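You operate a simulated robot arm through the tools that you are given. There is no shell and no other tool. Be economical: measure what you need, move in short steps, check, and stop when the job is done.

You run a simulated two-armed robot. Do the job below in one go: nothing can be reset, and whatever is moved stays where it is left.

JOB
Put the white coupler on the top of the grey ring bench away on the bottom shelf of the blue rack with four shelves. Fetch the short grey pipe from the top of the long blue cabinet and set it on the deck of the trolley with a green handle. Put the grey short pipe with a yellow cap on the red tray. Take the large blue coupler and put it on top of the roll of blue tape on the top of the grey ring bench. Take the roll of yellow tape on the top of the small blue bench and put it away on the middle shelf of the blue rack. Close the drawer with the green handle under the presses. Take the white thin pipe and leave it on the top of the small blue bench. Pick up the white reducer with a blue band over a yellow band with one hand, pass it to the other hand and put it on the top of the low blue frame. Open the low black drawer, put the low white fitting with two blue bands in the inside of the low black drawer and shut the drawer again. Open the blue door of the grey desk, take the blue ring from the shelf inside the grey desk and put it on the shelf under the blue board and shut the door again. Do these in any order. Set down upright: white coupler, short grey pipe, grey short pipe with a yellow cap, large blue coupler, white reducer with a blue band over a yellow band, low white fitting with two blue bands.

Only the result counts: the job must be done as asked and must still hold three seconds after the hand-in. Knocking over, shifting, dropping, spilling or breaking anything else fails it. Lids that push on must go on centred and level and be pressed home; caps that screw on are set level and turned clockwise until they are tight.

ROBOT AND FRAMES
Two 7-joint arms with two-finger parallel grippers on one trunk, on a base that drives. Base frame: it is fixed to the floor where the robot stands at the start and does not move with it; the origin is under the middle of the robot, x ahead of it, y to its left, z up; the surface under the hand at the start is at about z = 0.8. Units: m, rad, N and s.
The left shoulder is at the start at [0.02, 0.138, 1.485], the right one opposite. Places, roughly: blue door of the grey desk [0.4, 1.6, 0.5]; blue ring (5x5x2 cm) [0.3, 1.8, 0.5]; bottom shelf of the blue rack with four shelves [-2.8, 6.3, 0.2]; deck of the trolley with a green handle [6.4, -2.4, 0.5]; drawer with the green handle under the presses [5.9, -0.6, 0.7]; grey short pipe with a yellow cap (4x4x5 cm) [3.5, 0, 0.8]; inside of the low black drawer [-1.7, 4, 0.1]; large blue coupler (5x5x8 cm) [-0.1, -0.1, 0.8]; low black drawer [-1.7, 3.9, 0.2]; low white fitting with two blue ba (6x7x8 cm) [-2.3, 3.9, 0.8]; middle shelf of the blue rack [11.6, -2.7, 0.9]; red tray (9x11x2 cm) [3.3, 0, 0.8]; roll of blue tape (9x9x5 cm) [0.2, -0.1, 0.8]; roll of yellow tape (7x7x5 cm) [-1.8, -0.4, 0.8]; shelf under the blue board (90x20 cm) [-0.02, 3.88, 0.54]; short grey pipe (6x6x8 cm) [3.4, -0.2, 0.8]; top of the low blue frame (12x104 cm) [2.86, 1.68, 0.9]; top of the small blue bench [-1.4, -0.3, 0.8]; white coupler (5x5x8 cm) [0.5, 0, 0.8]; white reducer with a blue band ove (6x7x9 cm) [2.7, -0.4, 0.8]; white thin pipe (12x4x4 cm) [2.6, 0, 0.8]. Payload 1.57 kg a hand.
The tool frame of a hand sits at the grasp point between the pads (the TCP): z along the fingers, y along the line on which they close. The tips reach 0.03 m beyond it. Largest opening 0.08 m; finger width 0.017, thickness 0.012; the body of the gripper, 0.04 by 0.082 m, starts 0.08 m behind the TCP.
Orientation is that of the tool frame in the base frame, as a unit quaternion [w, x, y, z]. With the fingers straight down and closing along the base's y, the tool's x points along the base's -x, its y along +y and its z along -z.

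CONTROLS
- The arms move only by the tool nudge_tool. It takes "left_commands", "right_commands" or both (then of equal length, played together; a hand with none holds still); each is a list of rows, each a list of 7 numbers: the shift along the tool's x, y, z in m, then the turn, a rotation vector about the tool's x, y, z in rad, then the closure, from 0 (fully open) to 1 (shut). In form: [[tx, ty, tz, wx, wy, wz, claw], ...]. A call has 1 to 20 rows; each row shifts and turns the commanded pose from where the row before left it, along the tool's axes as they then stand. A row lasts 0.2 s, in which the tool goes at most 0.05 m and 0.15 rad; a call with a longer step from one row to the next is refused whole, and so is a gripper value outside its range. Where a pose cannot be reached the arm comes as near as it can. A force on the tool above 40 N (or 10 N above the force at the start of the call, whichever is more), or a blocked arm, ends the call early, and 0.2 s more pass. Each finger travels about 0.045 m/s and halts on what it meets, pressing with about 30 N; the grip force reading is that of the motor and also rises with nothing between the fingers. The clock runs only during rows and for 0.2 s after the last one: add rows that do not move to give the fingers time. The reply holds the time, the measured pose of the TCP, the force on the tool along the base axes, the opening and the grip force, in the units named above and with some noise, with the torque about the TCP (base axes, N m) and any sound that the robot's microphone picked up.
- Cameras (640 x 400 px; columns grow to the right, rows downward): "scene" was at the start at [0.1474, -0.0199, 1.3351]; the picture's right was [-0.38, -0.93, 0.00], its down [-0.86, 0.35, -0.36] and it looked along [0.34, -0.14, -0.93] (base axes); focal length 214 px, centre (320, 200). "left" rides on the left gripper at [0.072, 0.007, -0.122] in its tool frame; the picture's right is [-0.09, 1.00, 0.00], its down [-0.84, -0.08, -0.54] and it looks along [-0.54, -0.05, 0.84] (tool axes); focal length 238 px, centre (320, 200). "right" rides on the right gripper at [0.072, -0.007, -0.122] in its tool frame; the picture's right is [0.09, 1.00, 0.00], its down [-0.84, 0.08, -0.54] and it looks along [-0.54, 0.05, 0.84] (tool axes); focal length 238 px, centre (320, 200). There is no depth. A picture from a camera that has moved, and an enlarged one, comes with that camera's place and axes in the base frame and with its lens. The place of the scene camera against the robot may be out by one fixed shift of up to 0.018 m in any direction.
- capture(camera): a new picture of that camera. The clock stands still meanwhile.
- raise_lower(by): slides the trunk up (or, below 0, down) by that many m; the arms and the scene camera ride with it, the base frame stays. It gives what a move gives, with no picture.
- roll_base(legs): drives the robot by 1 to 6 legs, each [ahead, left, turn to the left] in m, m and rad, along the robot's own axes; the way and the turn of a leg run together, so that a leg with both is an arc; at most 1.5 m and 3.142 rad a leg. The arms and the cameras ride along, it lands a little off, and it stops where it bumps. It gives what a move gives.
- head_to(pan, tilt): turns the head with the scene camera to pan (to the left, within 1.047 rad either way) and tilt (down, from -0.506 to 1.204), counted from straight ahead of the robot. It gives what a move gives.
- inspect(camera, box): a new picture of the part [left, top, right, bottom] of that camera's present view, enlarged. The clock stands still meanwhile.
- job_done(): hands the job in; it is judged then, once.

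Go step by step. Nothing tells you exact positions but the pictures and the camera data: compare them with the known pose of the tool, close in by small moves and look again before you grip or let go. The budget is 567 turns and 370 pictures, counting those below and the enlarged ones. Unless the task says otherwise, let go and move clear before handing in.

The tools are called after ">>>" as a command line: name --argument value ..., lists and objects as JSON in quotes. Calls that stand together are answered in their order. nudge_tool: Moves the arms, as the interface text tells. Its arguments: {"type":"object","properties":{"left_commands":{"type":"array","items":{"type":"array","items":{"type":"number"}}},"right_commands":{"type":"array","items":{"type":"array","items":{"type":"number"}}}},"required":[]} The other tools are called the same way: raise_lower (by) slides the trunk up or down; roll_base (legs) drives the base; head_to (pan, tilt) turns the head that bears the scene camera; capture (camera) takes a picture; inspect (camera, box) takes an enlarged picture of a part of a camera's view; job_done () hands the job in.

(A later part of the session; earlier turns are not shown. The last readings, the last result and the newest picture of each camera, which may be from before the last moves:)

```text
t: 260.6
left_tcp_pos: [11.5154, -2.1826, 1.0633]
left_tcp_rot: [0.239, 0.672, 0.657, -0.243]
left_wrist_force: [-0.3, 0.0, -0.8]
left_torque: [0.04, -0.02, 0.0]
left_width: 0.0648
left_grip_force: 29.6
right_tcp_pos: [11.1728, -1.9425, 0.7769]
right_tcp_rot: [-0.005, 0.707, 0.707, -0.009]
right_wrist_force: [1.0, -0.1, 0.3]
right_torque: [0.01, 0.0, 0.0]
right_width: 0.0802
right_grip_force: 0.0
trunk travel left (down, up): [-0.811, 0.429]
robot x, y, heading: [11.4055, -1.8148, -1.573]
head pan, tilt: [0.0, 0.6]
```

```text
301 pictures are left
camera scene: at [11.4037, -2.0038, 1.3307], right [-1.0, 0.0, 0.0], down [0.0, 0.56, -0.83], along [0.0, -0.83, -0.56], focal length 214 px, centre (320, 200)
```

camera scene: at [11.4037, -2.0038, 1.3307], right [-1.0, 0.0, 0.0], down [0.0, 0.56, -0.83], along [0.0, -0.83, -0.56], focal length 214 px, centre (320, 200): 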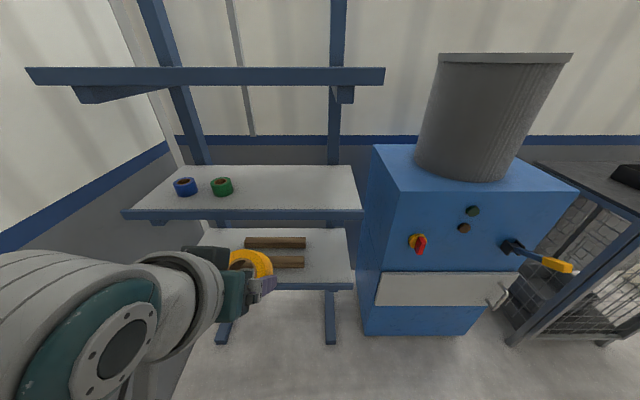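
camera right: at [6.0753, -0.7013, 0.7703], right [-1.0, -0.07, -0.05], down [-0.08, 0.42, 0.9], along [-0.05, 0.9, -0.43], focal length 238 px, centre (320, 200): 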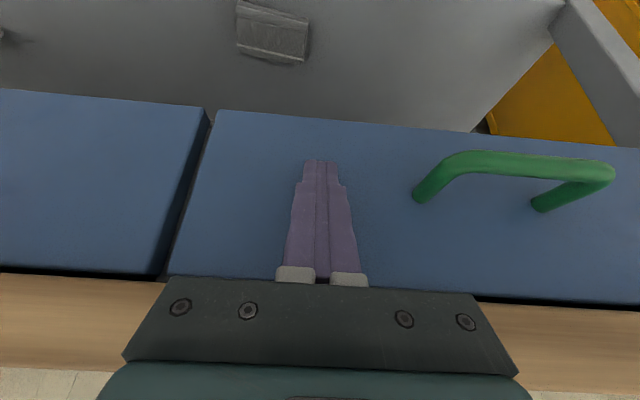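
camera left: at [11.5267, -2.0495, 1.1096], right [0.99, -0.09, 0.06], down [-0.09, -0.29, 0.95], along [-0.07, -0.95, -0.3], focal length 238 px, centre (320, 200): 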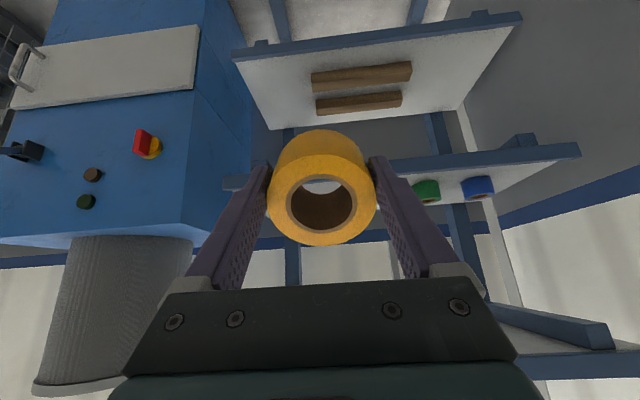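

>>> nudge_tool --left_commands '[[-0.0184, 0, 0.0299, 0, 0, 0, 1], [-0.0184, 0, 0.0299, 0, 0, 0, 1], [-0.0184, 0, 0.0299, 0, 0, 0, 1]]'

>>> roll_base --legs '[[0.16, 0, 0]]'

>>> capture --camera "left"

>>> capture --camera "scene"

```text
t: 261.4
left_tcp_pos: [11.5145, -2.2821, 1.0288]
left_tcp_rot: [0.238, 0.673, 0.657, -0.244]
left_wrist_force: [-0.6, 0.4, -1.8]
left_torque: [0.01, -0.01, 0.0]
left_width: 0.065
left_grip_force: 30.3
right_tcp_pos: [11.1744, -1.9428, 0.7763]
right_tcp_rot: [-0.006, 0.707, 0.707, -0.008]
right_wrist_force: [-0.2, 0.4, 0.4]
right_torque: [-0.01, 0.0, 0.01]
right_width: 0.08
right_grip_force: 0.0
trunk travel left (down, up): [-0.811, 0.429]
robot x, y, heading: [11.4062, -1.8162, -1.569]
head pan, tilt: [0.0, 0.6]
```

```text
t: 262.8
left_tcp_pos: [11.5141, -2.4422, 1.0289]
left_tcp_rot: [0.239, 0.673, 0.657, -0.243]
left_wrist_force: [1.8, 0.1, -1.3]
left_torque: [0.02, -0.01, -0.01]
left_width: 0.0648
left_grip_force: 30.7
right_tcp_pos: [11.1738, -2.1023, 0.7763]
right_tcp_rot: [-0.006, 0.708, 0.706, -0.008]
right_wrist_force: [0.7, 0.0, -0.1]
right_torque: [-0.03, 0.02, -0.01]
right_width: 0.0799
right_grip_force: 0.0
trunk travel left (down, up): [-0.811, 0.429]
robot x, y, heading: [11.409, -1.9765, -1.57]
head pan, tilt: [0.0, 0.6]
```

```text
300 pictures are left
camera left: at [11.5255, -2.3103, 1.0759], right [0.99, -0.09, 0.06], down [-0.09, -0.29, 0.95], along [-0.07, -0.95, -0.3], focal length 238 px, centre (320, 200)
```

left: 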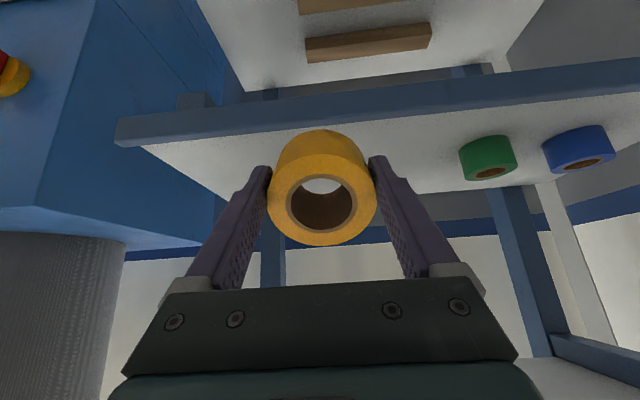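

```text
299 pictures are left
camera scene: at [11.4037, -2.1645, 1.3307], right [-1.0, 0.0, 0.0], down [0.0, 0.57, -0.82], along [0.0, -0.82, -0.57], focal length 214 px, centre (320, 200)
```

scene: 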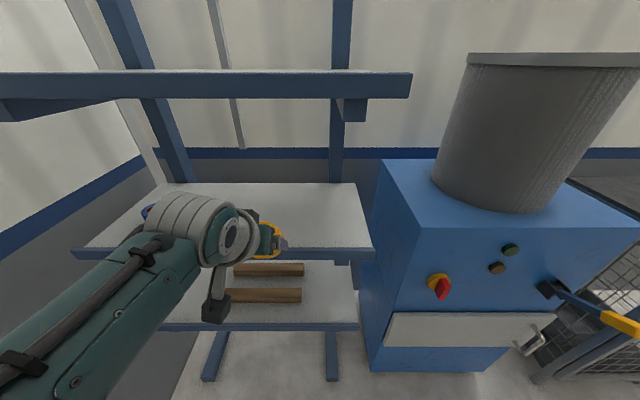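

>>> roll_base --legs '[[0.123, 0, 0]]'

>>> capture --camera "left"

>>> capture --camera "scene"

```text
t: 264.1
left_tcp_pos: [11.5133, -2.5676, 1.0284]
left_tcp_rot: [0.239, 0.673, 0.656, -0.243]
left_wrist_force: [0.3, -0.2, -0.7]
left_torque: [0.02, 0.01, -0.02]
left_width: 0.0648
left_grip_force: 29.9
right_tcp_pos: [11.1744, -2.2266, 0.775]
right_tcp_rot: [-0.005, 0.708, 0.706, -0.008]
right_wrist_force: [-0.2, 1.0, 0.4]
right_torque: [0.03, -0.01, -0.01]
right_width: 0.0802
right_grip_force: 0.0
trunk travel left (down, up): [-0.811, 0.429]
robot x, y, heading: [11.4088, -2.1041, -1.572]
head pan, tilt: [0.0, 0.6]
```

```text
298 pictures are left
camera left: at [11.5246, -2.4344, 1.0758], right [0.99, -0.1, 0.06], down [-0.09, -0.29, 0.95], along [-0.07, -0.95, -0.3], focal length 238 px, centre (320, 200)
```

left: 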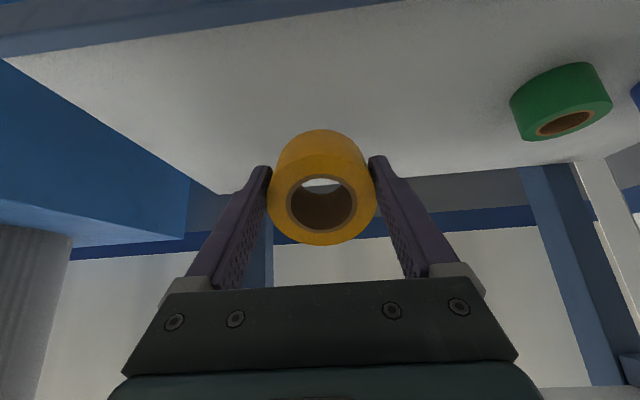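

```text
297 pictures are left
camera scene: at [11.4031, -2.2885, 1.3307], right [-1.0, 0.0, 0.0], down [0.0, 0.57, -0.82], along [0.0, -0.82, -0.57], focal length 214 px, centre (320, 200)
```

scene: 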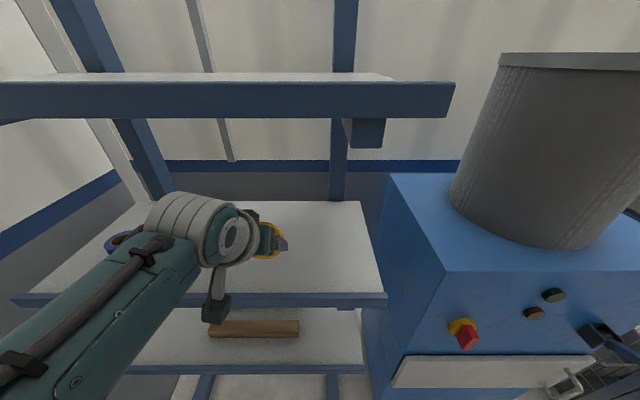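

>>> nudge_tool --left_commands '[[0.0129, 0, 0.0153, 0, 0, 0, 1], [0.0097, 0, 0.0115, 0, 0, 0, 1], [0.0032, 0, 0.0038, 0, 0, 0, 1], [0.0019, 0, 0.0023, 0, 0, 0, 1], [0.0019, 0, 0.0023, 0, 0, 0, 1], [0.0019, 0, 0.0023, 0, 0, 0, 1], [0.0019, 0, 0.0023, 0, 0, 0, 1], [0.0019, 0, 0.0023, 0, 0, 0, 1], [0.0019, 0, 0.0023, 0, 0, 0, 1], [0, 0, 0, 0, 0, 0, 1]]'

```text
t: 266.3
left_tcp_pos: [11.5124, -2.567, 0.9713]
left_tcp_rot: [0.238, 0.674, 0.656, -0.242]
left_wrist_force: [-0.4, -0.5, -1.4]
left_torque: [0.05, 0.01, 0.0]
left_width: 0.0648
left_grip_force: 30.4
right_tcp_pos: [11.1749, -2.2254, 0.7769]
right_tcp_rot: [-0.006, 0.708, 0.706, -0.008]
right_wrist_force: [-0.3, -0.3, 0.8]
right_torque: [0.0, -0.01, 0.0]
right_width: 0.0801
right_grip_force: 0.1
trunk travel left (down, up): [-0.811, 0.429]
robot x, y, heading: [11.4103, -2.1031, -1.57]
head pan, tilt: [0.0, 0.6]
```

>>> nudge_tool --left_commands '[[0.0019, 0, 0.0023, 0, 0, 0, 1], [0.0019, 0, 0.0023, 0, 0, 0, 1], [0.0019, 0, 0.0023, 0, 0, 0, 1], [0.0019, 0, 0.0023, 0, 0, 0, 1], [0, 0, 0, 0, 0, 0, 1]]'

>>> capture --camera "left"

```text
t: 267.5
left_tcp_pos: [11.5138, -2.5653, 0.9596]
left_tcp_rot: [0.239, 0.673, 0.657, -0.243]
left_wrist_force: [0.4, 0.6, -0.8]
left_torque: [0.01, 0.01, -0.01]
left_width: 0.0651
left_grip_force: 30.5
right_tcp_pos: [11.1728, -2.2275, 0.7764]
right_tcp_rot: [-0.006, 0.708, 0.706, -0.008]
right_wrist_force: [-0.1, 0.5, -0.6]
right_torque: [-0.02, 0.01, 0.02]
right_width: 0.0798
right_grip_force: 0.1
trunk travel left (down, up): [-0.811, 0.429]
robot x, y, heading: [11.4105, -2.1028, -1.572]
head pan, tilt: [0.0, 0.6]
```

```text
296 pictures are left
camera left: at [11.5258, -2.4335, 1.0059], right [0.99, -0.1, 0.06], down [-0.09, -0.29, 0.95], along [-0.07, -0.95, -0.3], focal length 238 px, centre (320, 200)
```

left: 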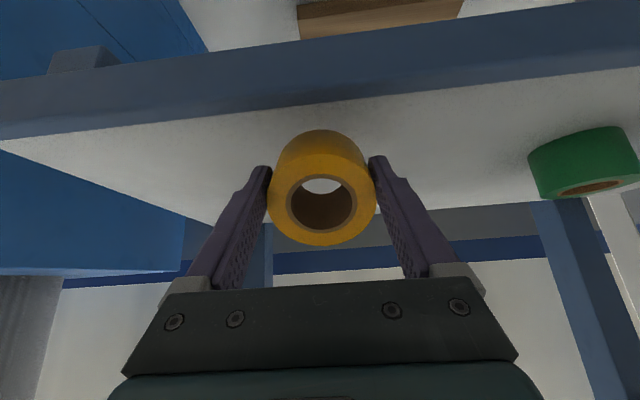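

>>> nudge_tool --left_commands '[[0.0019, 0, 0.0023, 0, 0, 0, 1], [0.0019, 0, 0.0023, 0, 0, 0, 1], [0.0019, 0, 0.0023, 0, 0, 0, 1], [0.0019, 0, 0.0023, 0, 0, 0, 1], [0.0019, 0, 0.0023, 0, 0, 0, 1], [0, 0, 0, 0, 0, 0, 1]]'

>>> capture --camera "left"

```text
t: 268.9
left_tcp_pos: [11.5132, -2.5704, 0.9474]
left_tcp_rot: [0.24, 0.673, 0.655, -0.246]
left_wrist_force: [-0.6, 6.6, 26.6]
left_torque: [0.04, 0.04, -0.02]
left_width: 0.0651
left_grip_force: 30.0
right_tcp_pos: [11.1741, -2.2277, 0.7768]
right_tcp_rot: [-0.004, 0.708, 0.706, -0.008]
right_wrist_force: [0.7, 0.0, -0.3]
right_torque: [0.02, 0.0, 0.0]
right_width: 0.0798
right_grip_force: 0.0
trunk travel left (down, up): [-0.811, 0.429]
robot x, y, heading: [11.4091, -2.1029, -1.576]
head pan, tilt: [0.0, 0.6]
```

```text
295 pictures are left
camera left: at [11.5252, -2.437, 0.993], right [0.99, -0.1, 0.06], down [-0.09, -0.29, 0.95], along [-0.07, -0.95, -0.29], focal length 238 px, centre (320, 200)
```

left: 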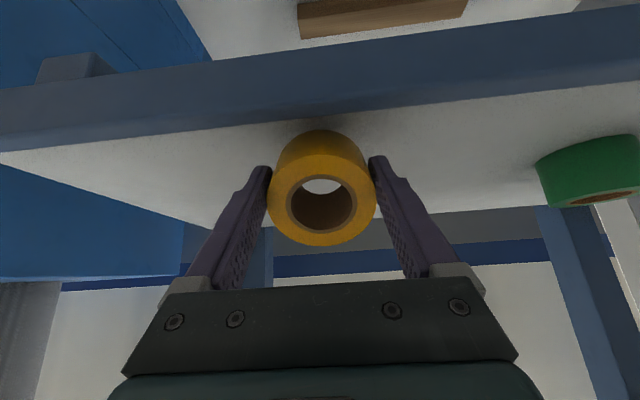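

Contact, but only about 1 cm inside the front edge. I'll lift slightly, go 4 cm deeper and set it down again.

>>> nudge_tool --left_commands '[[-0.0077, 0, -0.0092, 0, 0, 0, 1], [-0.0306, 0, 0.0258, 0, 0, 0, 1], [0, 0, 0, 0, 0, 0, 1], [0.0032, 0, 0.0038, 0, 0, 0, 1], [0.0013, 0, 0.0015, 0, 0, 0, 1], [0.0013, 0, 0.0015, 0, 0, 0, 1], [0.0013, 0, 0.0015, 0, 0, 0, 1], [0, 0, 0, 0, 0, 0, 1]]'

```text
t: 270.7
left_tcp_pos: [11.5148, -2.5743, 0.9507]
left_tcp_rot: [0.238, 0.674, 0.655, -0.245]
left_wrist_force: [-0.5, -0.4, -1.4]
left_torque: [0.01, -0.02, 0.05]
left_width: 0.0648
left_grip_force: 30.2
left hand out of reach, approached as far as the arm can: row 2, 6
right_tcp_pos: [11.1728, -2.2266, 0.7761]
right_tcp_rot: [-0.005, 0.708, 0.706, -0.008]
right_wrist_force: [0.2, 0.1, 0.3]
right_torque: [-0.03, 0.01, 0.02]
right_width: 0.08
right_grip_force: 0.1
trunk travel left (down, up): [-0.811, 0.429]
robot x, y, heading: [11.4108, -2.1004, -1.574]
head pan, tilt: [0.0, 0.6]
```

>>> nudge_tool --left_commands '[[-0.0064, 0, -0.0077, 0, 0, 0, 1], [0, 0, 0, 0, 0, 0, 1]]'

>>> roll_base --legs '[[0.035, 0, 0]]'

>>> nudge_tool --left_commands '[[0.0032, 0, 0.0038, 0, 0, 0, 1], [0.0013, 0, 0.0015, 0, 0, 0, 1], [0.0013, 0, 0.0015, 0, 0, 0, 1], [0, 0, 0, 0, 0, 0, 1]]'

```text
t: 271.3
left_tcp_pos: [11.5137, -2.5786, 0.9575]
left_tcp_rot: [0.239, 0.673, 0.656, -0.243]
left_wrist_force: [0.0, -1.1, -0.3]
left_torque: [0.07, -0.02, 0.01]
left_width: 0.0649
left_grip_force: 29.9
left hand out of reach, approached as far as the arm can: row 1
right_tcp_pos: [11.1734, -2.2262, 0.7769]
right_tcp_rot: [-0.006, 0.708, 0.706, -0.008]
right_wrist_force: [1.2, -0.4, 0.2]
right_torque: [0.02, 0.02, 0.03]
right_width: 0.0804
right_grip_force: 0.0
trunk travel left (down, up): [-0.811, 0.429]
robot x, y, heading: [11.4065, -2.0989, -1.573]
head pan, tilt: [0.0, 0.6]
```

```text
t: 272.1
left_tcp_pos: [11.5132, -2.6123, 0.9564]
left_tcp_rot: [0.238, 0.673, 0.657, -0.243]
left_wrist_force: [-0.2, 0.1, -0.6]
left_torque: [0.05, 0.01, -0.01]
left_width: 0.0651
left_grip_force: 30.0
right_tcp_pos: [11.1728, -2.2603, 0.7773]
right_tcp_rot: [-0.006, 0.708, 0.706, -0.008]
right_wrist_force: [-0.7, 0.8, 0.1]
right_torque: [0.01, -0.01, 0.05]
right_width: 0.08
right_grip_force: 0.1
trunk travel left (down, up): [-0.811, 0.429]
robot x, y, heading: [11.4073, -2.1362, -1.575]
head pan, tilt: [0.0, 0.6]
```

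```text
t: 273.1
left_tcp_pos: [11.5154, -2.6102, 0.9514]
left_tcp_rot: [0.238, 0.674, 0.656, -0.243]
left_wrist_force: [0.4, 0.6, -1.0]
left_torque: [0.04, -0.01, -0.04]
left_width: 0.0649
left_grip_force: 29.7
left hand out of reach, approached as far as the arm can: row 2
right_tcp_pos: [11.1737, -2.2604, 0.7768]
right_tcp_rot: [-0.005, 0.709, 0.705, -0.009]
right_wrist_force: [0.2, -0.2, 0.0]
right_torque: [-0.01, -0.01, 0.01]
right_width: 0.0799
right_grip_force: 0.0
trunk travel left (down, up): [-0.811, 0.429]
robot x, y, heading: [11.4038, -2.1354, -1.577]
head pan, tilt: [0.0, 0.6]
```

>>> raise_lower --by -0.004

```text
t: 273.7
left_tcp_pos: [11.5144, -2.611, 0.947]
left_tcp_rot: [0.238, 0.674, 0.655, -0.245]
left_wrist_force: [0.2, -1.5, 2.4]
left_torque: [-0.02, 0.02, 0.0]
left_width: 0.065
left_grip_force: 29.6
right_tcp_pos: [11.1741, -2.2609, 0.7727]
right_tcp_rot: [-0.005, 0.708, 0.706, -0.008]
right_wrist_force: [0.0, 0.7, 0.3]
right_torque: [-0.02, 0.03, -0.01]
right_width: 0.0801
right_grip_force: 0.0
trunk travel left (down, up): [-0.807, 0.433]
robot x, y, heading: [11.4098, -2.1365, -1.575]
head pan, tilt: [0.0, 0.6]
```

Light contact. Release.

>>> nudge_tool --left_commands '[[0, 0, 0, 0, 0, 0, 0.15], [0, 0, 0, 0, 0, 0, 0.1], [0, 0, 0, 0, 0, 0, 0.0], [0, 0, 0, 0, 0, 0, 0], [0, 0, 0, 0, 0, 0, 0]]'

>>> capture --camera "left"

```text
t: 274.9
left_tcp_pos: [11.5131, -2.6095, 0.9473]
left_tcp_rot: [0.239, 0.672, 0.657, -0.242]
left_wrist_force: [0.1, 0.4, 0.3]
left_torque: [0.0, 0.02, -0.01]
left_width: 0.08
left_grip_force: 0.1
right_tcp_pos: [11.1746, -2.2614, 0.7724]
right_tcp_rot: [-0.006, 0.708, 0.706, -0.008]
right_wrist_force: [1.0, -0.5, 0.7]
right_torque: [-0.01, 0.0, 0.0]
right_width: 0.08
right_grip_force: 0.0
trunk travel left (down, up): [-0.807, 0.433]
robot x, y, heading: [11.4069, -2.1406, -1.575]
head pan, tilt: [0.0, 0.6]
```

```text
294 pictures are left
camera left: at [11.5256, -2.4783, 0.9939], right [0.99, -0.1, 0.06], down [-0.09, -0.29, 0.95], along [-0.07, -0.95, -0.3], focal length 238 px, centre (320, 200)
```

left: 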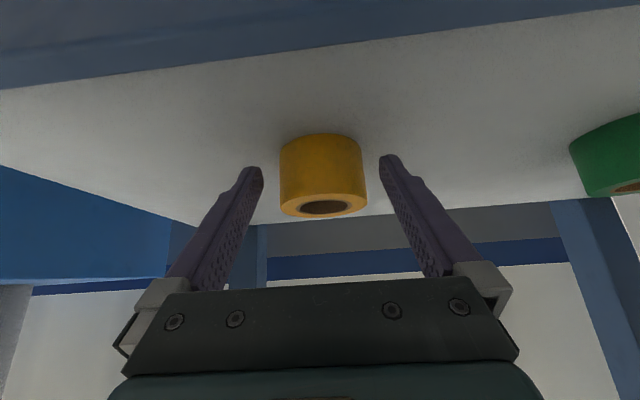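

The tape sits flat on the middle shelf. Withdraw backwards.

>>> raise_lower --by 0.02

>>> roll_base --legs '[[-0.4, 0, 0]]'

>>> raise_lower --by 0.4

>>> capture --camera "scene"

```text
t: 275.5
left_tcp_pos: [11.5146, -2.6103, 0.9661]
left_tcp_rot: [0.239, 0.673, 0.657, -0.243]
left_wrist_force: [0.0, -0.9, -0.3]
left_torque: [-0.02, 0.0, -0.03]
left_width: 0.0801
left_grip_force: 0.1
right_tcp_pos: [11.1747, -2.2611, 0.7924]
right_tcp_rot: [-0.006, 0.709, 0.706, -0.008]
right_wrist_force: [-0.2, -0.9, 1.0]
right_torque: [-0.02, 0.01, 0.02]
right_width: 0.0805
right_grip_force: 0.1
trunk travel left (down, up): [-0.827, 0.413]
robot x, y, heading: [11.4065, -2.1342, -1.574]
head pan, tilt: [0.0, 0.6]
```

```text
t: 278.1
left_tcp_pos: [11.5183, -2.2051, 0.9682]
left_tcp_rot: [0.239, 0.671, 0.659, -0.243]
left_wrist_force: [-0.1, 0.6, -0.5]
left_torque: [-0.01, -0.04, -0.03]
left_width: 0.0801
left_grip_force: 0.1
right_tcp_pos: [11.1734, -1.859, 0.7923]
right_tcp_rot: [-0.005, 0.705, 0.709, -0.008]
right_wrist_force: [-0.7, -0.2, -0.8]
right_torque: [-0.01, -0.01, 0.0]
right_width: 0.0802
right_grip_force: 0.0
trunk travel left (down, up): [-0.827, 0.413]
robot x, y, heading: [11.4043, -1.7311, -1.562]
head pan, tilt: [0.0, 0.6]
```

```text
t: 281.9
left_tcp_pos: [11.5178, -2.2042, 1.3664]
left_tcp_rot: [0.239, 0.671, 0.659, -0.243]
left_wrist_force: [0.4, 0.0, 0.5]
left_torque: [-0.01, -0.02, 0.0]
left_width: 0.0798
left_grip_force: 0.2
right_tcp_pos: [11.1741, -1.859, 1.1934]
right_tcp_rot: [-0.005, 0.705, 0.709, -0.008]
right_wrist_force: [0.5, 0.4, -0.4]
right_torque: [-0.01, 0.0, 0.04]
right_width: 0.0801
right_grip_force: 0.0
trunk travel left (down, up): [-1.227, 0.013]
robot x, y, heading: [11.4082, -1.7315, -1.558]
head pan, tilt: [0.0, 0.6]
```

```text
293 pictures are left
camera scene: at [11.4038, -1.9188, 1.7467], right [-1.0, -0.01, 0.0], down [0.0, 0.56, -0.83], along [0.01, -0.83, -0.56], focal length 214 px, centre (320, 200)
```

scene: 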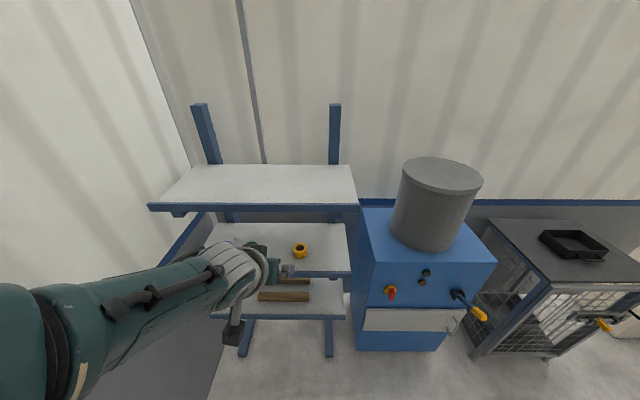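

Tape is on the middle shelf. I'll restore the left arm, turn to heading 0 and drive back towards x≈2.4.

>>> nudge_tool --left_commands '[[0.0306, 0, -0.0258, 0, 0, 0, 0], [0.0306, 0, -0.0258, 0, 0, 0, 0], [0.0306, 0, -0.0258, 0, 0, 0, 0], [0, 0, 0, 0, 0.14, 0, 0], [0, 0, 0, 0, 0.14, 0, 0], [0, 0, 0, 0, 0.14, 0, 0], [0, 0, 0, 0, 0.14, 0, 0], [0, 0, 0, 0, 0.14, 0, 0], [0.03, 0, 0, 0, 0, 0, 0], [0, 0, -0.03, 0, 0, 0, 0]]' --right_commands '[[-0.03, 0, 0, 0, 0, 0, 0], [-0.03, 0, 0, 0, 0, 0, 0], [-0.03, 0, 0, 0, 0, 0, 0], [-0.03, 0, 0, 0, 0, 0, 0], [0, 0, -0.04, 0, 0, 0, 0], [0, 0, -0.04, 0, 0, 0, 0], [0, 0, -0.04, 0, 0, 0, 0], [0, 0, -0.04, 0, 0, 0, 0], [0, 0, -0.04, 0, 0, 0, 0], [0, 0, 0, 0, 0, 0, 0]]'

>>> roll_base --legs '[[0, 0, 1.558], [-1.45, 0.0, 0], [-1.4, 0.4, 0], [-1.45, 0, 0], [-1.45, 0, 0]]'

```text
t: 284.1
left_tcp_pos: [11.5109, -2.0898, 1.3216]
left_tcp_rot: [0.054, 0.705, 0.706, -0.036]
left_wrist_force: [-0.9, -0.5, -0.5]
left_torque: [0.0, 0.02, 0.05]
left_width: 0.08
left_grip_force: 0.1
left hand out of reach, approached as far as the arm can: row 1, 2, 3, 4, 5, 6, 7, 8, 9, 10
right_tcp_pos: [11.1577, -2.0015, 1.2567]
right_tcp_rot: [-0.005, 0.705, 0.709, -0.007]
right_wrist_force: [-0.2, 0.2, -0.6]
right_torque: [-0.01, -0.01, -0.02]
right_width: 0.0799
right_grip_force: 0.0
right hand out of reach, approached as far as the arm can: row 1, 2, 3, 4, 5, 6, 7, 8, 9
trunk travel left (down, up): [-1.227, 0.013]
robot x, y, heading: [11.4074, -1.7354, -1.56]
head pan, tilt: [0.0, 0.6]
```

```text
t: 315.4
left_tcp_pos: [6.0784, -1.0626, 1.3209]
left_tcp_rot: [0.064, 0.039, 0.997, 0.011]
left_wrist_force: [0.1, 0.6, -0.9]
left_torque: [0.03, -0.01, 0.01]
left_width: 0.0798
left_grip_force: 0.0
right_tcp_pos: [5.9616, -1.4073, 1.2557]
right_tcp_rot: [0.002, 0.036, 0.999, -0.01]
right_wrist_force: [-0.4, -0.1, 0.4]
right_torque: [-0.03, 0.0, 0.0]
right_width: 0.0799
right_grip_force: 0.1
trunk travel left (down, up): [-1.227, 0.013]
robot x, y, heading: [5.7105, -1.1405, -0.071]
head pan, tilt: [0.0, 0.6]
```

>>> roll_base --legs '[[0, 0, 0.071], [-1.45, 0.15, 0], [-1.4, 0.15, 0], [-0.5, 0.1, 0]]'

>>> head_to --pan 0 --tilt 1.1

>>> capture --camera "scene"

```text
t: 332.1
left_tcp_pos: [2.7603, -0.5944, 1.3211]
left_tcp_rot: [0.063, 0.016, 0.998, 0.013]
left_wrist_force: [0.2, 0.1, -0.1]
left_torque: [0.0, -0.02, -0.03]
left_width: 0.0801
left_grip_force: 0.0
right_tcp_pos: [2.6597, -0.9443, 1.2558]
right_tcp_rot: [0.003, 0.014, 1.0, -0.01]
right_wrist_force: [-0.3, -0.2, 0.3]
right_torque: [0.01, 0.03, 0.01]
right_width: 0.08
right_grip_force: 0.0
trunk travel left (down, up): [-1.227, 0.013]
robot x, y, heading: [2.3994, -0.6872, -0.024]
head pan, tilt: [0.0, 0.6]
```

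```text
t: 333.1
left_tcp_pos: [2.7606, -0.5954, 1.3203]
left_tcp_rot: [0.064, 0.016, 0.998, 0.013]
left_wrist_force: [0.0, -1.0, -0.5]
left_torque: [-0.02, 0.0, 0.0]
left_width: 0.0801
left_grip_force: 0.1
right_tcp_pos: [2.6608, -0.9457, 1.2563]
right_tcp_rot: [0.002, 0.013, 1.0, -0.01]
right_wrist_force: [0.4, 0.0, 0.7]
right_torque: [0.02, 0.02, 0.0]
right_width: 0.0799
right_grip_force: 0.1
trunk travel left (down, up): [-1.227, 0.013]
robot x, y, heading: [2.3989, -0.6886, -0.025]
head pan, tilt: [0.0, 1.1]
```

```text
292 pictures are left
camera scene: at [2.5577, -0.6904, 1.7081], right [-0.02, -1.0, 0.0], down [-0.89, 0.02, -0.45], along [0.45, -0.01, -0.89], focal length 214 px, centre (320, 200)
```

scene: 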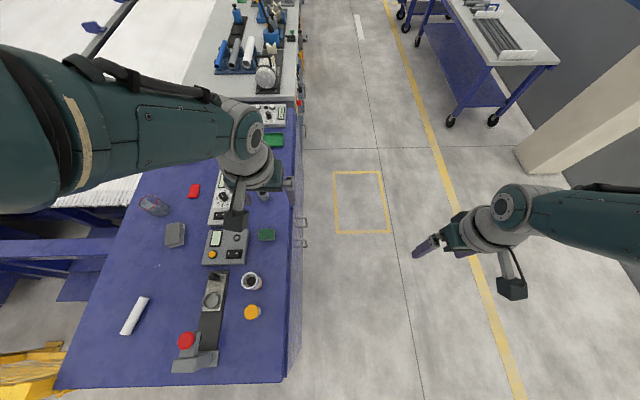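

The reducer stands near (2.654, -0.436), 13 cm from the cabinet's right edge. My plan is to pick it from the right side with a tilted right hand (fingers closing along x), then take it from above with the left hand. I'll orient the right hand in free air first.

>>> nudge_tool --right_commands '[[0, 0, -0.04, 0, 0, 0.1428, 0], [0, 0, -0.04, 0, 0, 0.1428, 0], [0, 0, -0.04, 0, 0, 0.1428, 0], [0, 0, -0.04, 0, 0, 0.1428, 0], [0, 0, 0, 0, 0, 0.1428, 0], [0, 0, 0, 0, 0, 0.1428, 0], [0, 0, 0, 0, 0, 0.1428, 0], [0, 0, 0, 0, 0, 0.1428, 0], [0, 0, 0, 0, 0, 0.1428, 0], [0, 0, 0, 0, 0, 0.1428, 0], [0, 0, 0, 0, 0, 0.1428, 0]]' --left_commands '[[0, 0, -0.03, 0, 0.06, 0, 0], [0, 0, -0.03, 0, 0.06, 0, 0], [0, 0, -0.03, 0, 0, 0, 0], [0, 0, -0.03, 0, 0, 0, 0], [0, 0, -0.03, 0, 0, 0, 0], [0, 0, -0.03, 0, 0, 0, 0], [0, 0, -0.03, 0, 0, 0, 0], [0, 0, 0, 0, 0, 0, 0], [0, 0, 0, 0, 0, 0, 0], [0, 0, 0, 0, 0, 0, 0], [0, 0, 0, 0, 0, 0, 0]]'

>>> nudge_tool --right_commands '[[0, 0, 0, 0, 0.15, 0, 0], [0, 0, 0, 0, 0.15, 0, 0], [0, 0, 0, 0, 0.15, 0, 0], [0, 0, 0, 0, 0.15, 0, 0], [0, 0, 0, 0, 0.15, 0, 0], [0, 0, 0, 0, 0.15, 0, 0], [0, 0, 0, 0, 0.147, 0, 0]]'

```text
t: 335.4
left_tcp_pos: [2.8322, -0.6266, 1.4833]
left_tcp_rot: [0.002, 0.015, 1.0, 0.014]
left_wrist_force: [0.0, 0.4, -1.1]
left_torque: [0.02, 0.0, 0.01]
left_width: 0.0802
left_grip_force: 0.1
left hand out of reach, approached as far as the arm can: row 1, 2, 3, 4, 5, 6, 7
right_tcp_pos: [2.7416, -0.9573, 1.3244]
right_tcp_rot: [0.007, 0.717, 0.697, -0.007]
right_wrist_force: [0.5, -0.3, 0.4]
right_torque: [0.02, 0.01, 0.0]
right_width: 0.0801
right_grip_force: 0.0
right hand out of reach, approached as far as the arm can: row 1, 2, 3, 4
trunk travel left (down, up): [-1.227, 0.013]
robot x, y, heading: [2.3972, -0.6901, -0.02]
head pan, tilt: [0.0, 1.1]
```

```text
t: 337.1
left_tcp_pos: [2.8334, -0.6274, 1.4833]
left_tcp_rot: [0.003, 0.015, 1.0, 0.014]
left_wrist_force: [0.6, 1.1, 0.5]
left_torque: [0.01, -0.01, 0.0]
left_width: 0.0801
left_grip_force: 0.1
right_tcp_pos: [2.6544, -0.9142, 1.4057]
right_tcp_rot: [-0.342, 0.623, 0.608, 0.354]
right_wrist_force: [0.4, -0.2, -0.2]
right_torque: [-0.03, -0.01, -0.01]
right_width: 0.08
right_grip_force: 0.2
right hand out of reach, approached as far as the arm can: row 1, 2, 3, 4, 5, 6, 7
trunk travel left (down, up): [-1.227, 0.013]
robot x, y, heading: [2.402, -0.6916, -0.027]
head pan, tilt: [0.0, 1.1]
```

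>>> roll_base --legs '[[0.0, 0.29, 0.024]]'

>>> raise_lower --by -0.38

>>> capture --camera "right"

>>> capture --camera "scene"

```text
t: 339.1
left_tcp_pos: [2.8361, -0.3267, 1.4829]
left_tcp_rot: [0.003, 0.005, 1.0, 0.014]
left_wrist_force: [0.1, 0.8, -0.4]
left_torque: [0.04, -0.01, 0.0]
left_width: 0.08
left_grip_force: 0.1
right_tcp_pos: [2.6631, -0.6171, 1.4042]
right_tcp_rot: [-0.346, 0.616, 0.615, 0.35]
right_wrist_force: [-0.5, 0.3, -0.1]
right_torque: [-0.02, 0.01, -0.04]
right_width: 0.08
right_grip_force: 0.1
trunk travel left (down, up): [-1.227, 0.013]
robot x, y, heading: [2.4008, -0.3989, -0.002]
head pan, tilt: [0.0, 1.1]
```

```text
t: 342.7
left_tcp_pos: [2.8356, -0.3262, 1.1039]
left_tcp_rot: [0.001, 0.005, 1.0, 0.015]
left_wrist_force: [0.6, -0.1, 0.4]
left_torque: [-0.03, -0.02, 0.01]
left_width: 0.0801
left_grip_force: 0.1
right_tcp_pos: [2.6643, -0.6163, 1.0255]
right_tcp_rot: [-0.346, 0.616, 0.615, 0.35]
right_wrist_force: [-0.2, -0.9, 0.0]
right_torque: [0.01, 0.01, -0.02]
right_width: 0.0799
right_grip_force: 0.0
trunk travel left (down, up): [-0.847, 0.393]
robot x, y, heading: [2.4022, -0.3988, -0.006]
head pan, tilt: [0.0, 1.1]
```

```text
291 pictures are left
camera right: at [2.6574, -0.6852, 1.149], right [1.0, 0.04, 0.08], down [0.08, -0.9, -0.44], along [0.05, 0.44, -0.9], focal length 238 px, centre (320, 200)
```

right: 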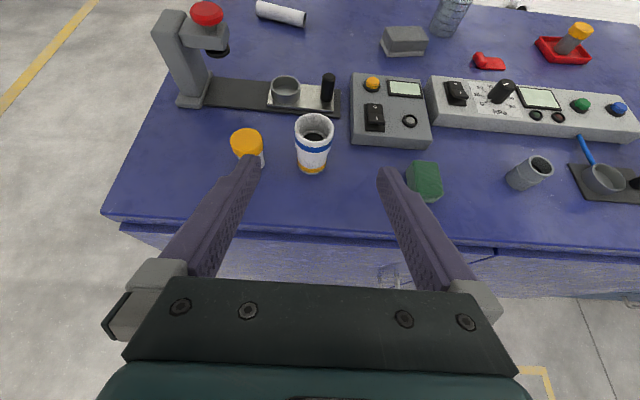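

```text
290 pictures are left
camera scene: at [2.5616, -0.396, 1.3281], right [0.0, -1.0, 0.0], down [-0.89, 0.0, -0.45], along [0.45, 0.0, -0.89], focal length 214 px, centre (320, 200)
```

scene: 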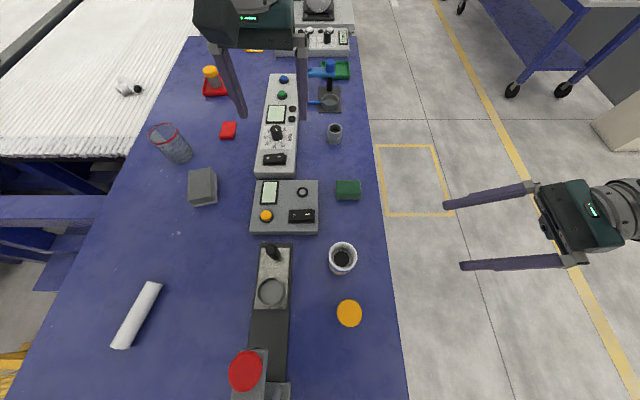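

The reducer is at about (2.658, -0.447), wide end up. I'll raise the left hand a bit, then lower the right hand beside the cabinet edge and approach horizontally.

>>> nudge_tool --left_commands '[[0, 0, -0.04, 0, 0, 0, 0], [0, 0, -0.04, 0, 0, 0, 0], [0, 0, -0.02, 0, 0, 0, 0]]'

>>> raise_lower --by -0.183

>>> capture --camera "right"

```text
t: 343.5
left_tcp_pos: [2.8557, -0.3367, 1.1952]
left_tcp_rot: [0.001, 0.004, 1.0, 0.014]
left_wrist_force: [-0.3, -0.3, -0.1]
left_torque: [-0.04, 0.01, -0.01]
left_width: 0.0797
left_grip_force: 0.1
left hand out of reach, approached as far as the arm can: row 1, 2
right_tcp_pos: [2.664, -0.6163, 1.0249]
right_tcp_rot: [-0.346, 0.617, 0.615, 0.349]
right_wrist_force: [-0.3, -0.3, 0.3]
right_torque: [0.01, 0.0, 0.03]
right_width: 0.0798
right_grip_force: 0.0
trunk travel left (down, up): [-0.847, 0.393]
robot x, y, heading: [2.4007, -0.3988, -0.004]
head pan, tilt: [0.0, 1.1]
```

```text
t: 345.6
left_tcp_pos: [2.8571, -0.3377, 1.0118]
left_tcp_rot: [0.003, 0.005, 1.0, 0.014]
left_wrist_force: [0.2, -0.3, -0.3]
left_torque: [-0.01, -0.01, -0.01]
left_width: 0.08
left_grip_force: 0.2
right_tcp_pos: [2.6635, -0.6164, 0.8421]
right_tcp_rot: [-0.346, 0.616, 0.615, 0.349]
right_wrist_force: [0.0, -0.5, 0.3]
right_torque: [0.0, 0.0, 0.02]
right_width: 0.0796
right_grip_force: 0.1
trunk travel left (down, up): [-0.664, 0.576]
robot x, y, heading: [2.4028, -0.3951, -0.005]
head pan, tilt: [0.0, 1.1]
```

```text
289 pictures are left
camera right: at [2.6574, -0.6852, 0.966], right [1.0, 0.04, 0.08], down [0.08, -0.9, -0.44], along [0.05, 0.44, -0.9], focal length 238 px, centre (320, 200)
```

right: 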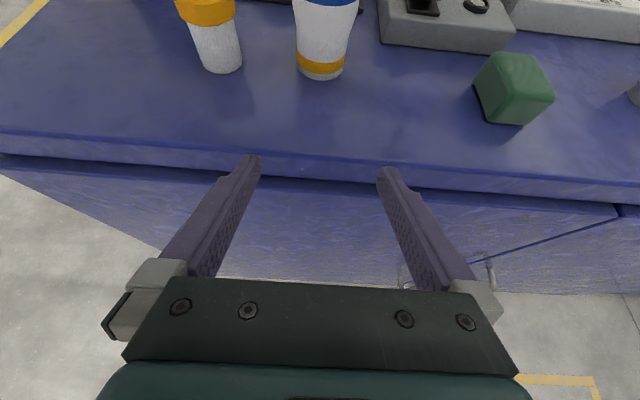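

>>> roll_base --legs '[[-0.003, 0.13, 0.004]]'

>>> capture --camera "right"

>>> capture --camera "scene"

```text
t: 346.8
left_tcp_pos: [2.8524, -0.2051, 1.0129]
left_tcp_rot: [0.002, 0.001, 1.0, 0.015]
left_wrist_force: [0.6, 0.1, -0.1]
left_torque: [-0.01, 0.01, -0.05]
left_width: 0.0801
left_grip_force: 0.1
right_tcp_pos: [2.6619, -0.4872, 0.8419]
right_tcp_rot: [-0.348, 0.614, 0.617, 0.348]
right_wrist_force: [0.7, -1.0, -0.2]
right_torque: [-0.02, 0.01, 0.0]
right_width: 0.08
right_grip_force: 0.1
trunk travel left (down, up): [-0.664, 0.576]
robot x, y, heading: [2.4, -0.2698, 0.003]
head pan, tilt: [0.0, 1.1]
```

```text
288 pictures are left
camera right: at [2.6561, -0.5546, 0.966], right [1.0, 0.05, 0.08], down [0.08, -0.9, -0.44], along [0.05, 0.44, -0.9], focal length 238 px, centre (320, 200)
```

right: 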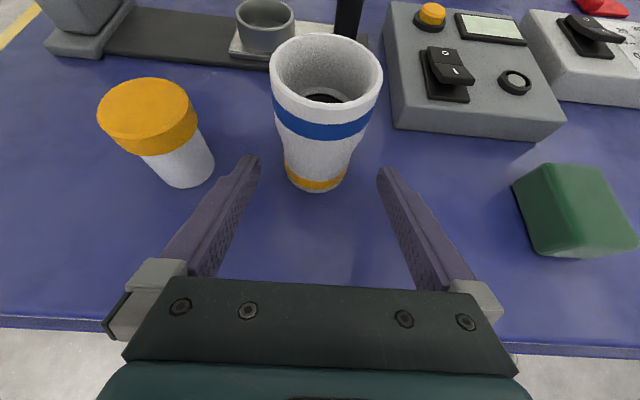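

```text
287 pictures are left
camera scene: at [2.5584, -0.266, 1.1451], right [0.0, -1.0, 0.0], down [-0.89, 0.0, -0.45], along [0.45, 0.0, -0.89], focal length 214 px, centre (320, 200)
```

scene: 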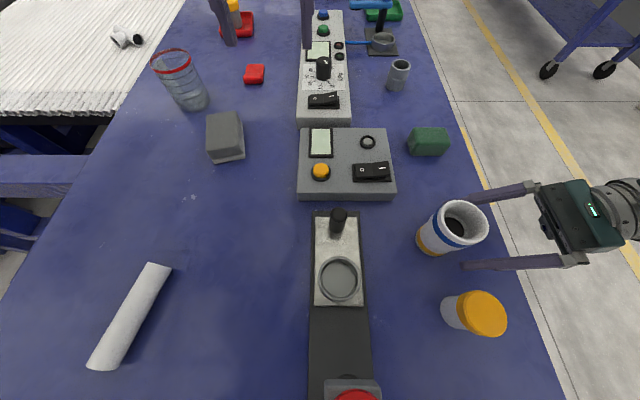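

>>> nudge_tool --right_commands '[[0.0082, -0.001, 0.0137, 0, 0, 0, 0], [0.0082, 0, 0.0137, 0, 0, 0, 0], [0, 0, 0, 0, 0, 0, 0]]'

>>> capture --camera "right"

```text
t: 347.6
left_tcp_pos: [2.8523, -0.2044, 1.0128]
left_tcp_rot: [0.002, 0.0, 1.0, 0.014]
left_wrist_force: [-0.2, 0.5, 0.2]
left_torque: [0.01, -0.03, 0.02]
left_width: 0.08
left_grip_force: 0.1
right_tcp_pos: [2.6682, -0.4602, 0.8318]
right_tcp_rot: [-0.348, 0.614, 0.617, 0.349]
right_wrist_force: [0.6, -0.6, 1.2]
right_torque: [-0.01, 0.03, -0.02]
right_width: 0.0799
right_grip_force: 0.2
right hand out of reach, approached as far as the arm can: row 1, 2
trunk travel left (down, up): [-0.664, 0.576]
robot x, y, heading: [2.402, -0.2648, 0.003]
head pan, tilt: [0.0, 1.1]
```

```text
286 pictures are left
camera right: at [2.6619, -0.5279, 0.9567], right [1.0, 0.05, 0.08], down [0.08, -0.9, -0.44], along [0.05, 0.44, -0.9], focal length 238 px, centre (320, 200)
```

right: 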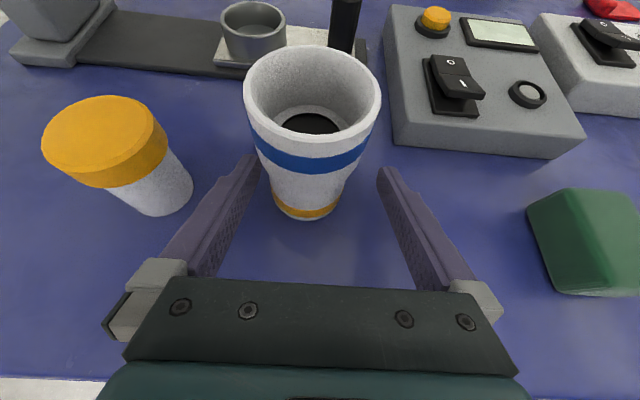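

>>> roll_base --legs '[[-0.01, 0.006, 0]]'

>>> capture --camera "right"

```text
t: 348.4
left_tcp_pos: [2.8425, -0.1984, 1.0117]
left_tcp_rot: [0.003, 0.001, 1.0, 0.014]
left_wrist_force: [0.2, 0.8, 0.2]
left_torque: [0.02, 0.03, 0.01]
left_width: 0.08
left_grip_force: 0.0
right_tcp_pos: [2.657, -0.453, 0.8328]
right_tcp_rot: [-0.348, 0.613, 0.617, 0.348]
right_wrist_force: [0.2, -0.7, 0.3]
right_torque: [0.03, 0.01, 0.01]
right_width: 0.0803
right_grip_force: 0.0
trunk travel left (down, up): [-0.664, 0.576]
robot x, y, heading: [2.3882, -0.2645, 0.0]
head pan, tilt: [0.0, 1.1]
```

```text
285 pictures are left
camera right: at [2.6518, -0.522, 0.9567], right [1.0, 0.05, 0.08], down [0.08, -0.9, -0.44], along [0.05, 0.44, -0.9], focal length 238 px, centre (320, 200)
```

right: 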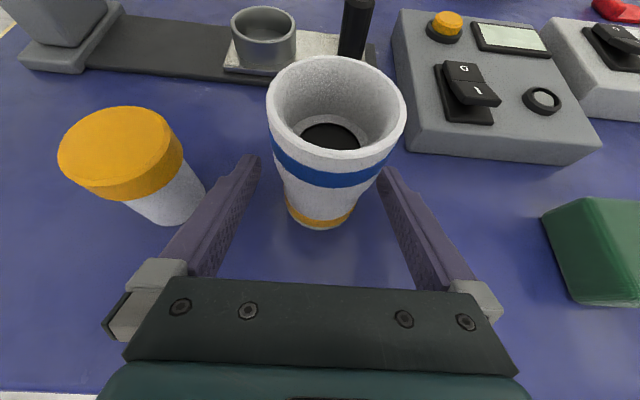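

>>> nudge_tool --right_commands '[[0, 0, 0, 0, 0, 0, 0.3], [0, 0, 0, 0, 0, 0, 1], [0, 0, 0, 0, 0, 0, 1], [0, 0, 0, 0, 0, 0, 1], [0, 0, 0, 0, 0, 0, 1], [0, 0, 0, 0, 0, 0, 1]]'

>>> capture --camera "right"

```text
t: 349.8
left_tcp_pos: [2.8428, -0.198, 1.0122]
left_tcp_rot: [0.002, 0.0, 1.0, 0.015]
left_wrist_force: [0.0, -0.4, -0.4]
left_torque: [0.01, 0.01, -0.01]
left_width: 0.0799
left_grip_force: 0.1
right_tcp_pos: [2.6581, -0.454, 0.833]
right_tcp_rot: [-0.348, 0.614, 0.617, 0.348]
right_wrist_force: [1.1, 0.0, 1.7]
right_torque: [0.04, 0.03, 0.01]
right_width: 0.0483
right_grip_force: 30.7
trunk travel left (down, up): [-0.664, 0.576]
robot x, y, heading: [2.3881, -0.2644, 0.001]
head pan, tilt: [0.0, 1.1]
```

```text
284 pictures are left
camera right: at [2.652, -0.5221, 0.9568], right [1.0, 0.05, 0.08], down [0.08, -0.9, -0.44], along [0.05, 0.44, -0.9], focal length 238 px, centre (320, 200)
```

right: 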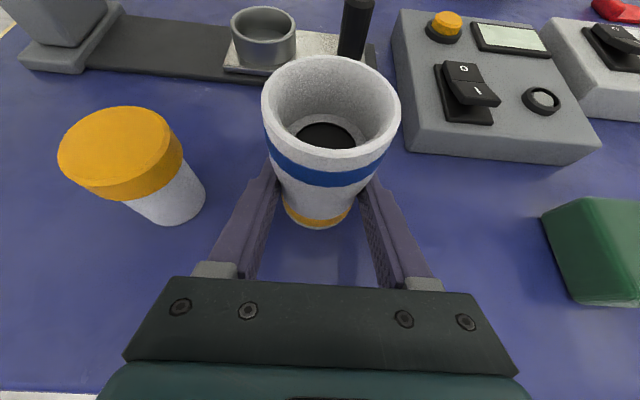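

Gripped (48 mm). Lift with the trunk, then bring the object inward for the handover.

>>> raise_lower --by 0.28

>>> nudge_tool --right_commands '[[0.0129, 0, 0.0214, 0, 0, 0, 1], [0.0129, 0, 0.0214, 0, 0, 0, 1], [0.0129, 0, 0.0214, 0, 0, 0, 1], [0.0129, 0, 0.0214, 0, 0, 0, 1], [0, 0, 0, 0, 0, 0, 1]]'

>>> capture --camera "scene"

```text
t: 352.6
left_tcp_pos: [2.8441, -0.1993, 1.2928]
left_tcp_rot: [0.002, 0.001, 1.0, 0.014]
left_wrist_force: [-0.5, 0.6, 0.5]
left_torque: [-0.02, -0.01, -0.02]
left_width: 0.0802
left_grip_force: 0.1
right_tcp_pos: [2.6574, -0.4545, 1.1118]
right_tcp_rot: [-0.348, 0.613, 0.618, 0.347]
right_wrist_force: [-0.2, -0.4, -0.6]
right_torque: [-0.01, 0.0, 0.01]
right_width: 0.0483
right_grip_force: 29.9
trunk travel left (down, up): [-0.944, 0.296]
robot x, y, heading: [2.3903, -0.2619, 0.008]
head pan, tilt: [0.0, 1.1]
```

```text
t: 353.8
left_tcp_pos: [2.8435, -0.1992, 1.2927]
left_tcp_rot: [0.002, 0.001, 1.0, 0.014]
left_wrist_force: [0.9, -1.1, 0.6]
left_torque: [0.01, -0.01, 0.0]
left_width: 0.0801
left_grip_force: 0.1
right_tcp_pos: [2.6736, -0.3614, 1.0911]
right_tcp_rot: [-0.349, 0.614, 0.616, 0.349]
right_wrist_force: [0.3, -0.8, 0.3]
right_torque: [-0.01, -0.02, -0.01]
right_width: 0.0484
right_grip_force: 30.1
right hand out of reach, approached as far as the arm can: row 1, 2, 3, 4
trunk travel left (down, up): [-0.944, 0.296]
robot x, y, heading: [2.3907, -0.2631, 0.001]
head pan, tilt: [0.0, 1.1]
```

```text
283 pictures are left
camera scene: at [2.5484, -0.2602, 1.425], right [0.0, -1.0, 0.0], down [-0.89, 0.0, -0.45], along [0.45, 0.0, -0.89], focal length 214 px, centre (320, 200)
```

scene: 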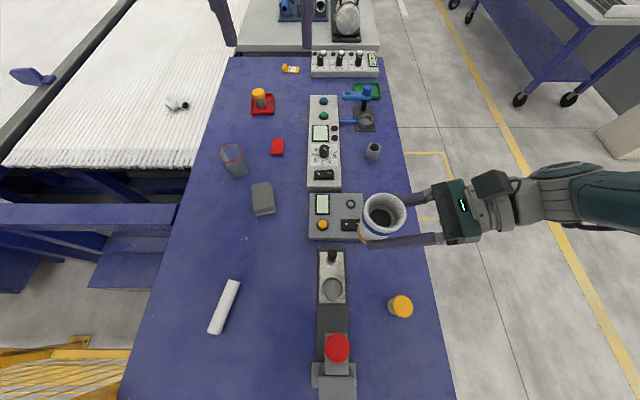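

Object now about (2.674, -0.359), top at z≈1.148. I'll bring the open left hand over it, staying clear of the right hand.

>>> nudge_tool --left_commands '[[0.0283, -0.0267, 0, 0.028, 0, 0, 0.1], [0.0283, -0.0267, 0, 0, 0, 0, 0.1], [0.0283, -0.0267, 0, 0, 0, 0, 0.1], [0.0283, -0.0267, 0, 0, 0, 0, 0.1], [0.0283, -0.0267, 0, 0, 0, 0, 0.1], [0.0283, -0.0267, 0, 0, 0, 0, 0.1], [0, 0, 0, 0, 0, 0, 0.1]]'

>>> capture --camera "left"

>>> capture --camera "scene"

```text
t: 355.4
left_tcp_pos: [2.8279, -0.2423, 1.2883]
left_tcp_rot: [0.002, 0.001, 1.0, 0.0]
left_wrist_force: [0.2, -0.6, -0.8]
left_torque: [0.01, 0.02, 0.0]
left_width: 0.0721
left_grip_force: 0.0
left hand out of reach, approached as far as the arm can: row 1, 2, 3, 4, 5, 6
right_tcp_pos: [2.672, -0.362, 1.0905]
right_tcp_rot: [-0.349, 0.613, 0.617, 0.349]
right_wrist_force: [0.1, -0.2, -2.1]
right_torque: [-0.07, -0.02, 0.01]
right_width: 0.0483
right_grip_force: 29.7
trunk travel left (down, up): [-0.944, 0.296]
robot x, y, heading: [2.3906, -0.263, 0.002]
head pan, tilt: [0.0, 1.1]
```

```text
282 pictures are left
camera left: at [2.7575, -0.2359, 1.408], right [0.09, 1.0, 0.0], down [0.84, -0.08, 0.54], along [0.54, -0.05, -0.84], focal length 238 px, centre (320, 200)
```

left: 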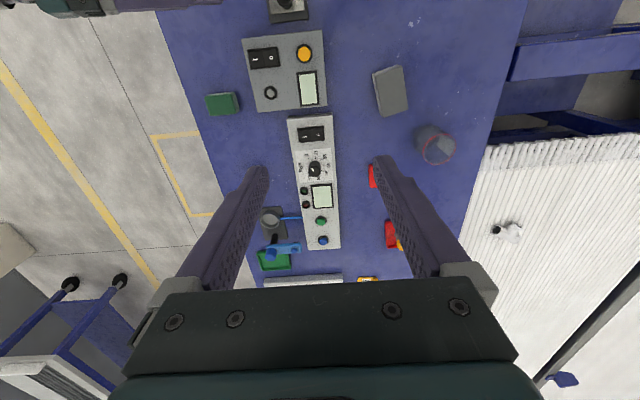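

```text
281 pictures are left
camera scene: at [2.5484, -0.2601, 1.425], right [0.0, -1.0, 0.0], down [-0.89, 0.0, -0.45], along [0.45, 0.0, -0.89], focal length 214 px, centre (320, 200)
```

scene: 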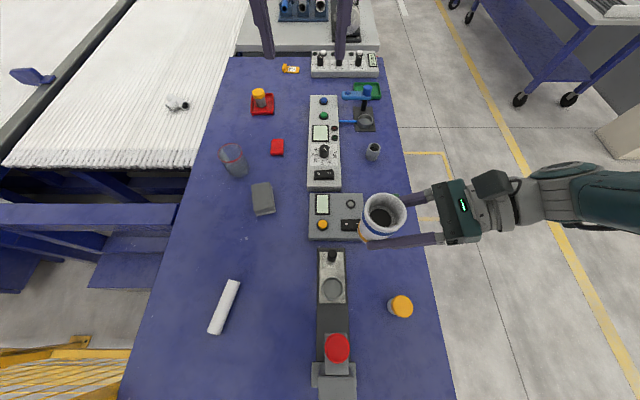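

The left arm can't reach that far inward at this height. I'll test bringing the right hand (with the object) further to the left instead.

>>> nudge_tool --right_commands '[[0.0129, 0, 0.0214, 0, 0, 0, 1], [0.0129, 0, 0.0214, 0, 0, 0, 1], [0.0129, 0, 0.0214, 0, 0, 0, 1], [0.0129, 0, 0.0214, 0, 0, 0, 1], [0, 0, 0, 0, 0, 0, 1]]' --left_commands '[[0, 0.03, 0, 0, 0, 0, 0.1], [0, 0.03, 0, 0, 0, 0, 0.1], [0, 0.03, 0, 0, 0, 0, 0.1], [0, 0.03, 0, 0, 0, 0, 0.1], [0, 0, 0, 0, 0, 0, 0.1]]'

```text
t: 356.6
left_tcp_pos: [2.8595, -0.1281, 1.2843]
left_tcp_rot: [0.001, 0.0, 1.0, 0.001]
left_wrist_force: [-0.3, 0.5, -0.8]
left_torque: [-0.01, 0.03, -0.02]
left_width: 0.0718
left_grip_force: 0.0
left hand out of reach, approached as far as the arm can: row 1, 2, 3, 4
right_tcp_pos: [2.6774, -0.2614, 1.0871]
right_tcp_rot: [-0.349, 0.613, 0.617, 0.348]
right_wrist_force: [0.5, -0.1, -1.6]
right_torque: [0.02, -0.02, 0.0]
right_width: 0.0485
right_grip_force: 29.6
right hand out of reach, approached as far as the arm can: row 1, 3
trunk travel left (down, up): [-0.944, 0.296]
robot x, y, heading: [2.3922, -0.2634, 0.002]
head pan, tilt: [0.0, 1.1]
```

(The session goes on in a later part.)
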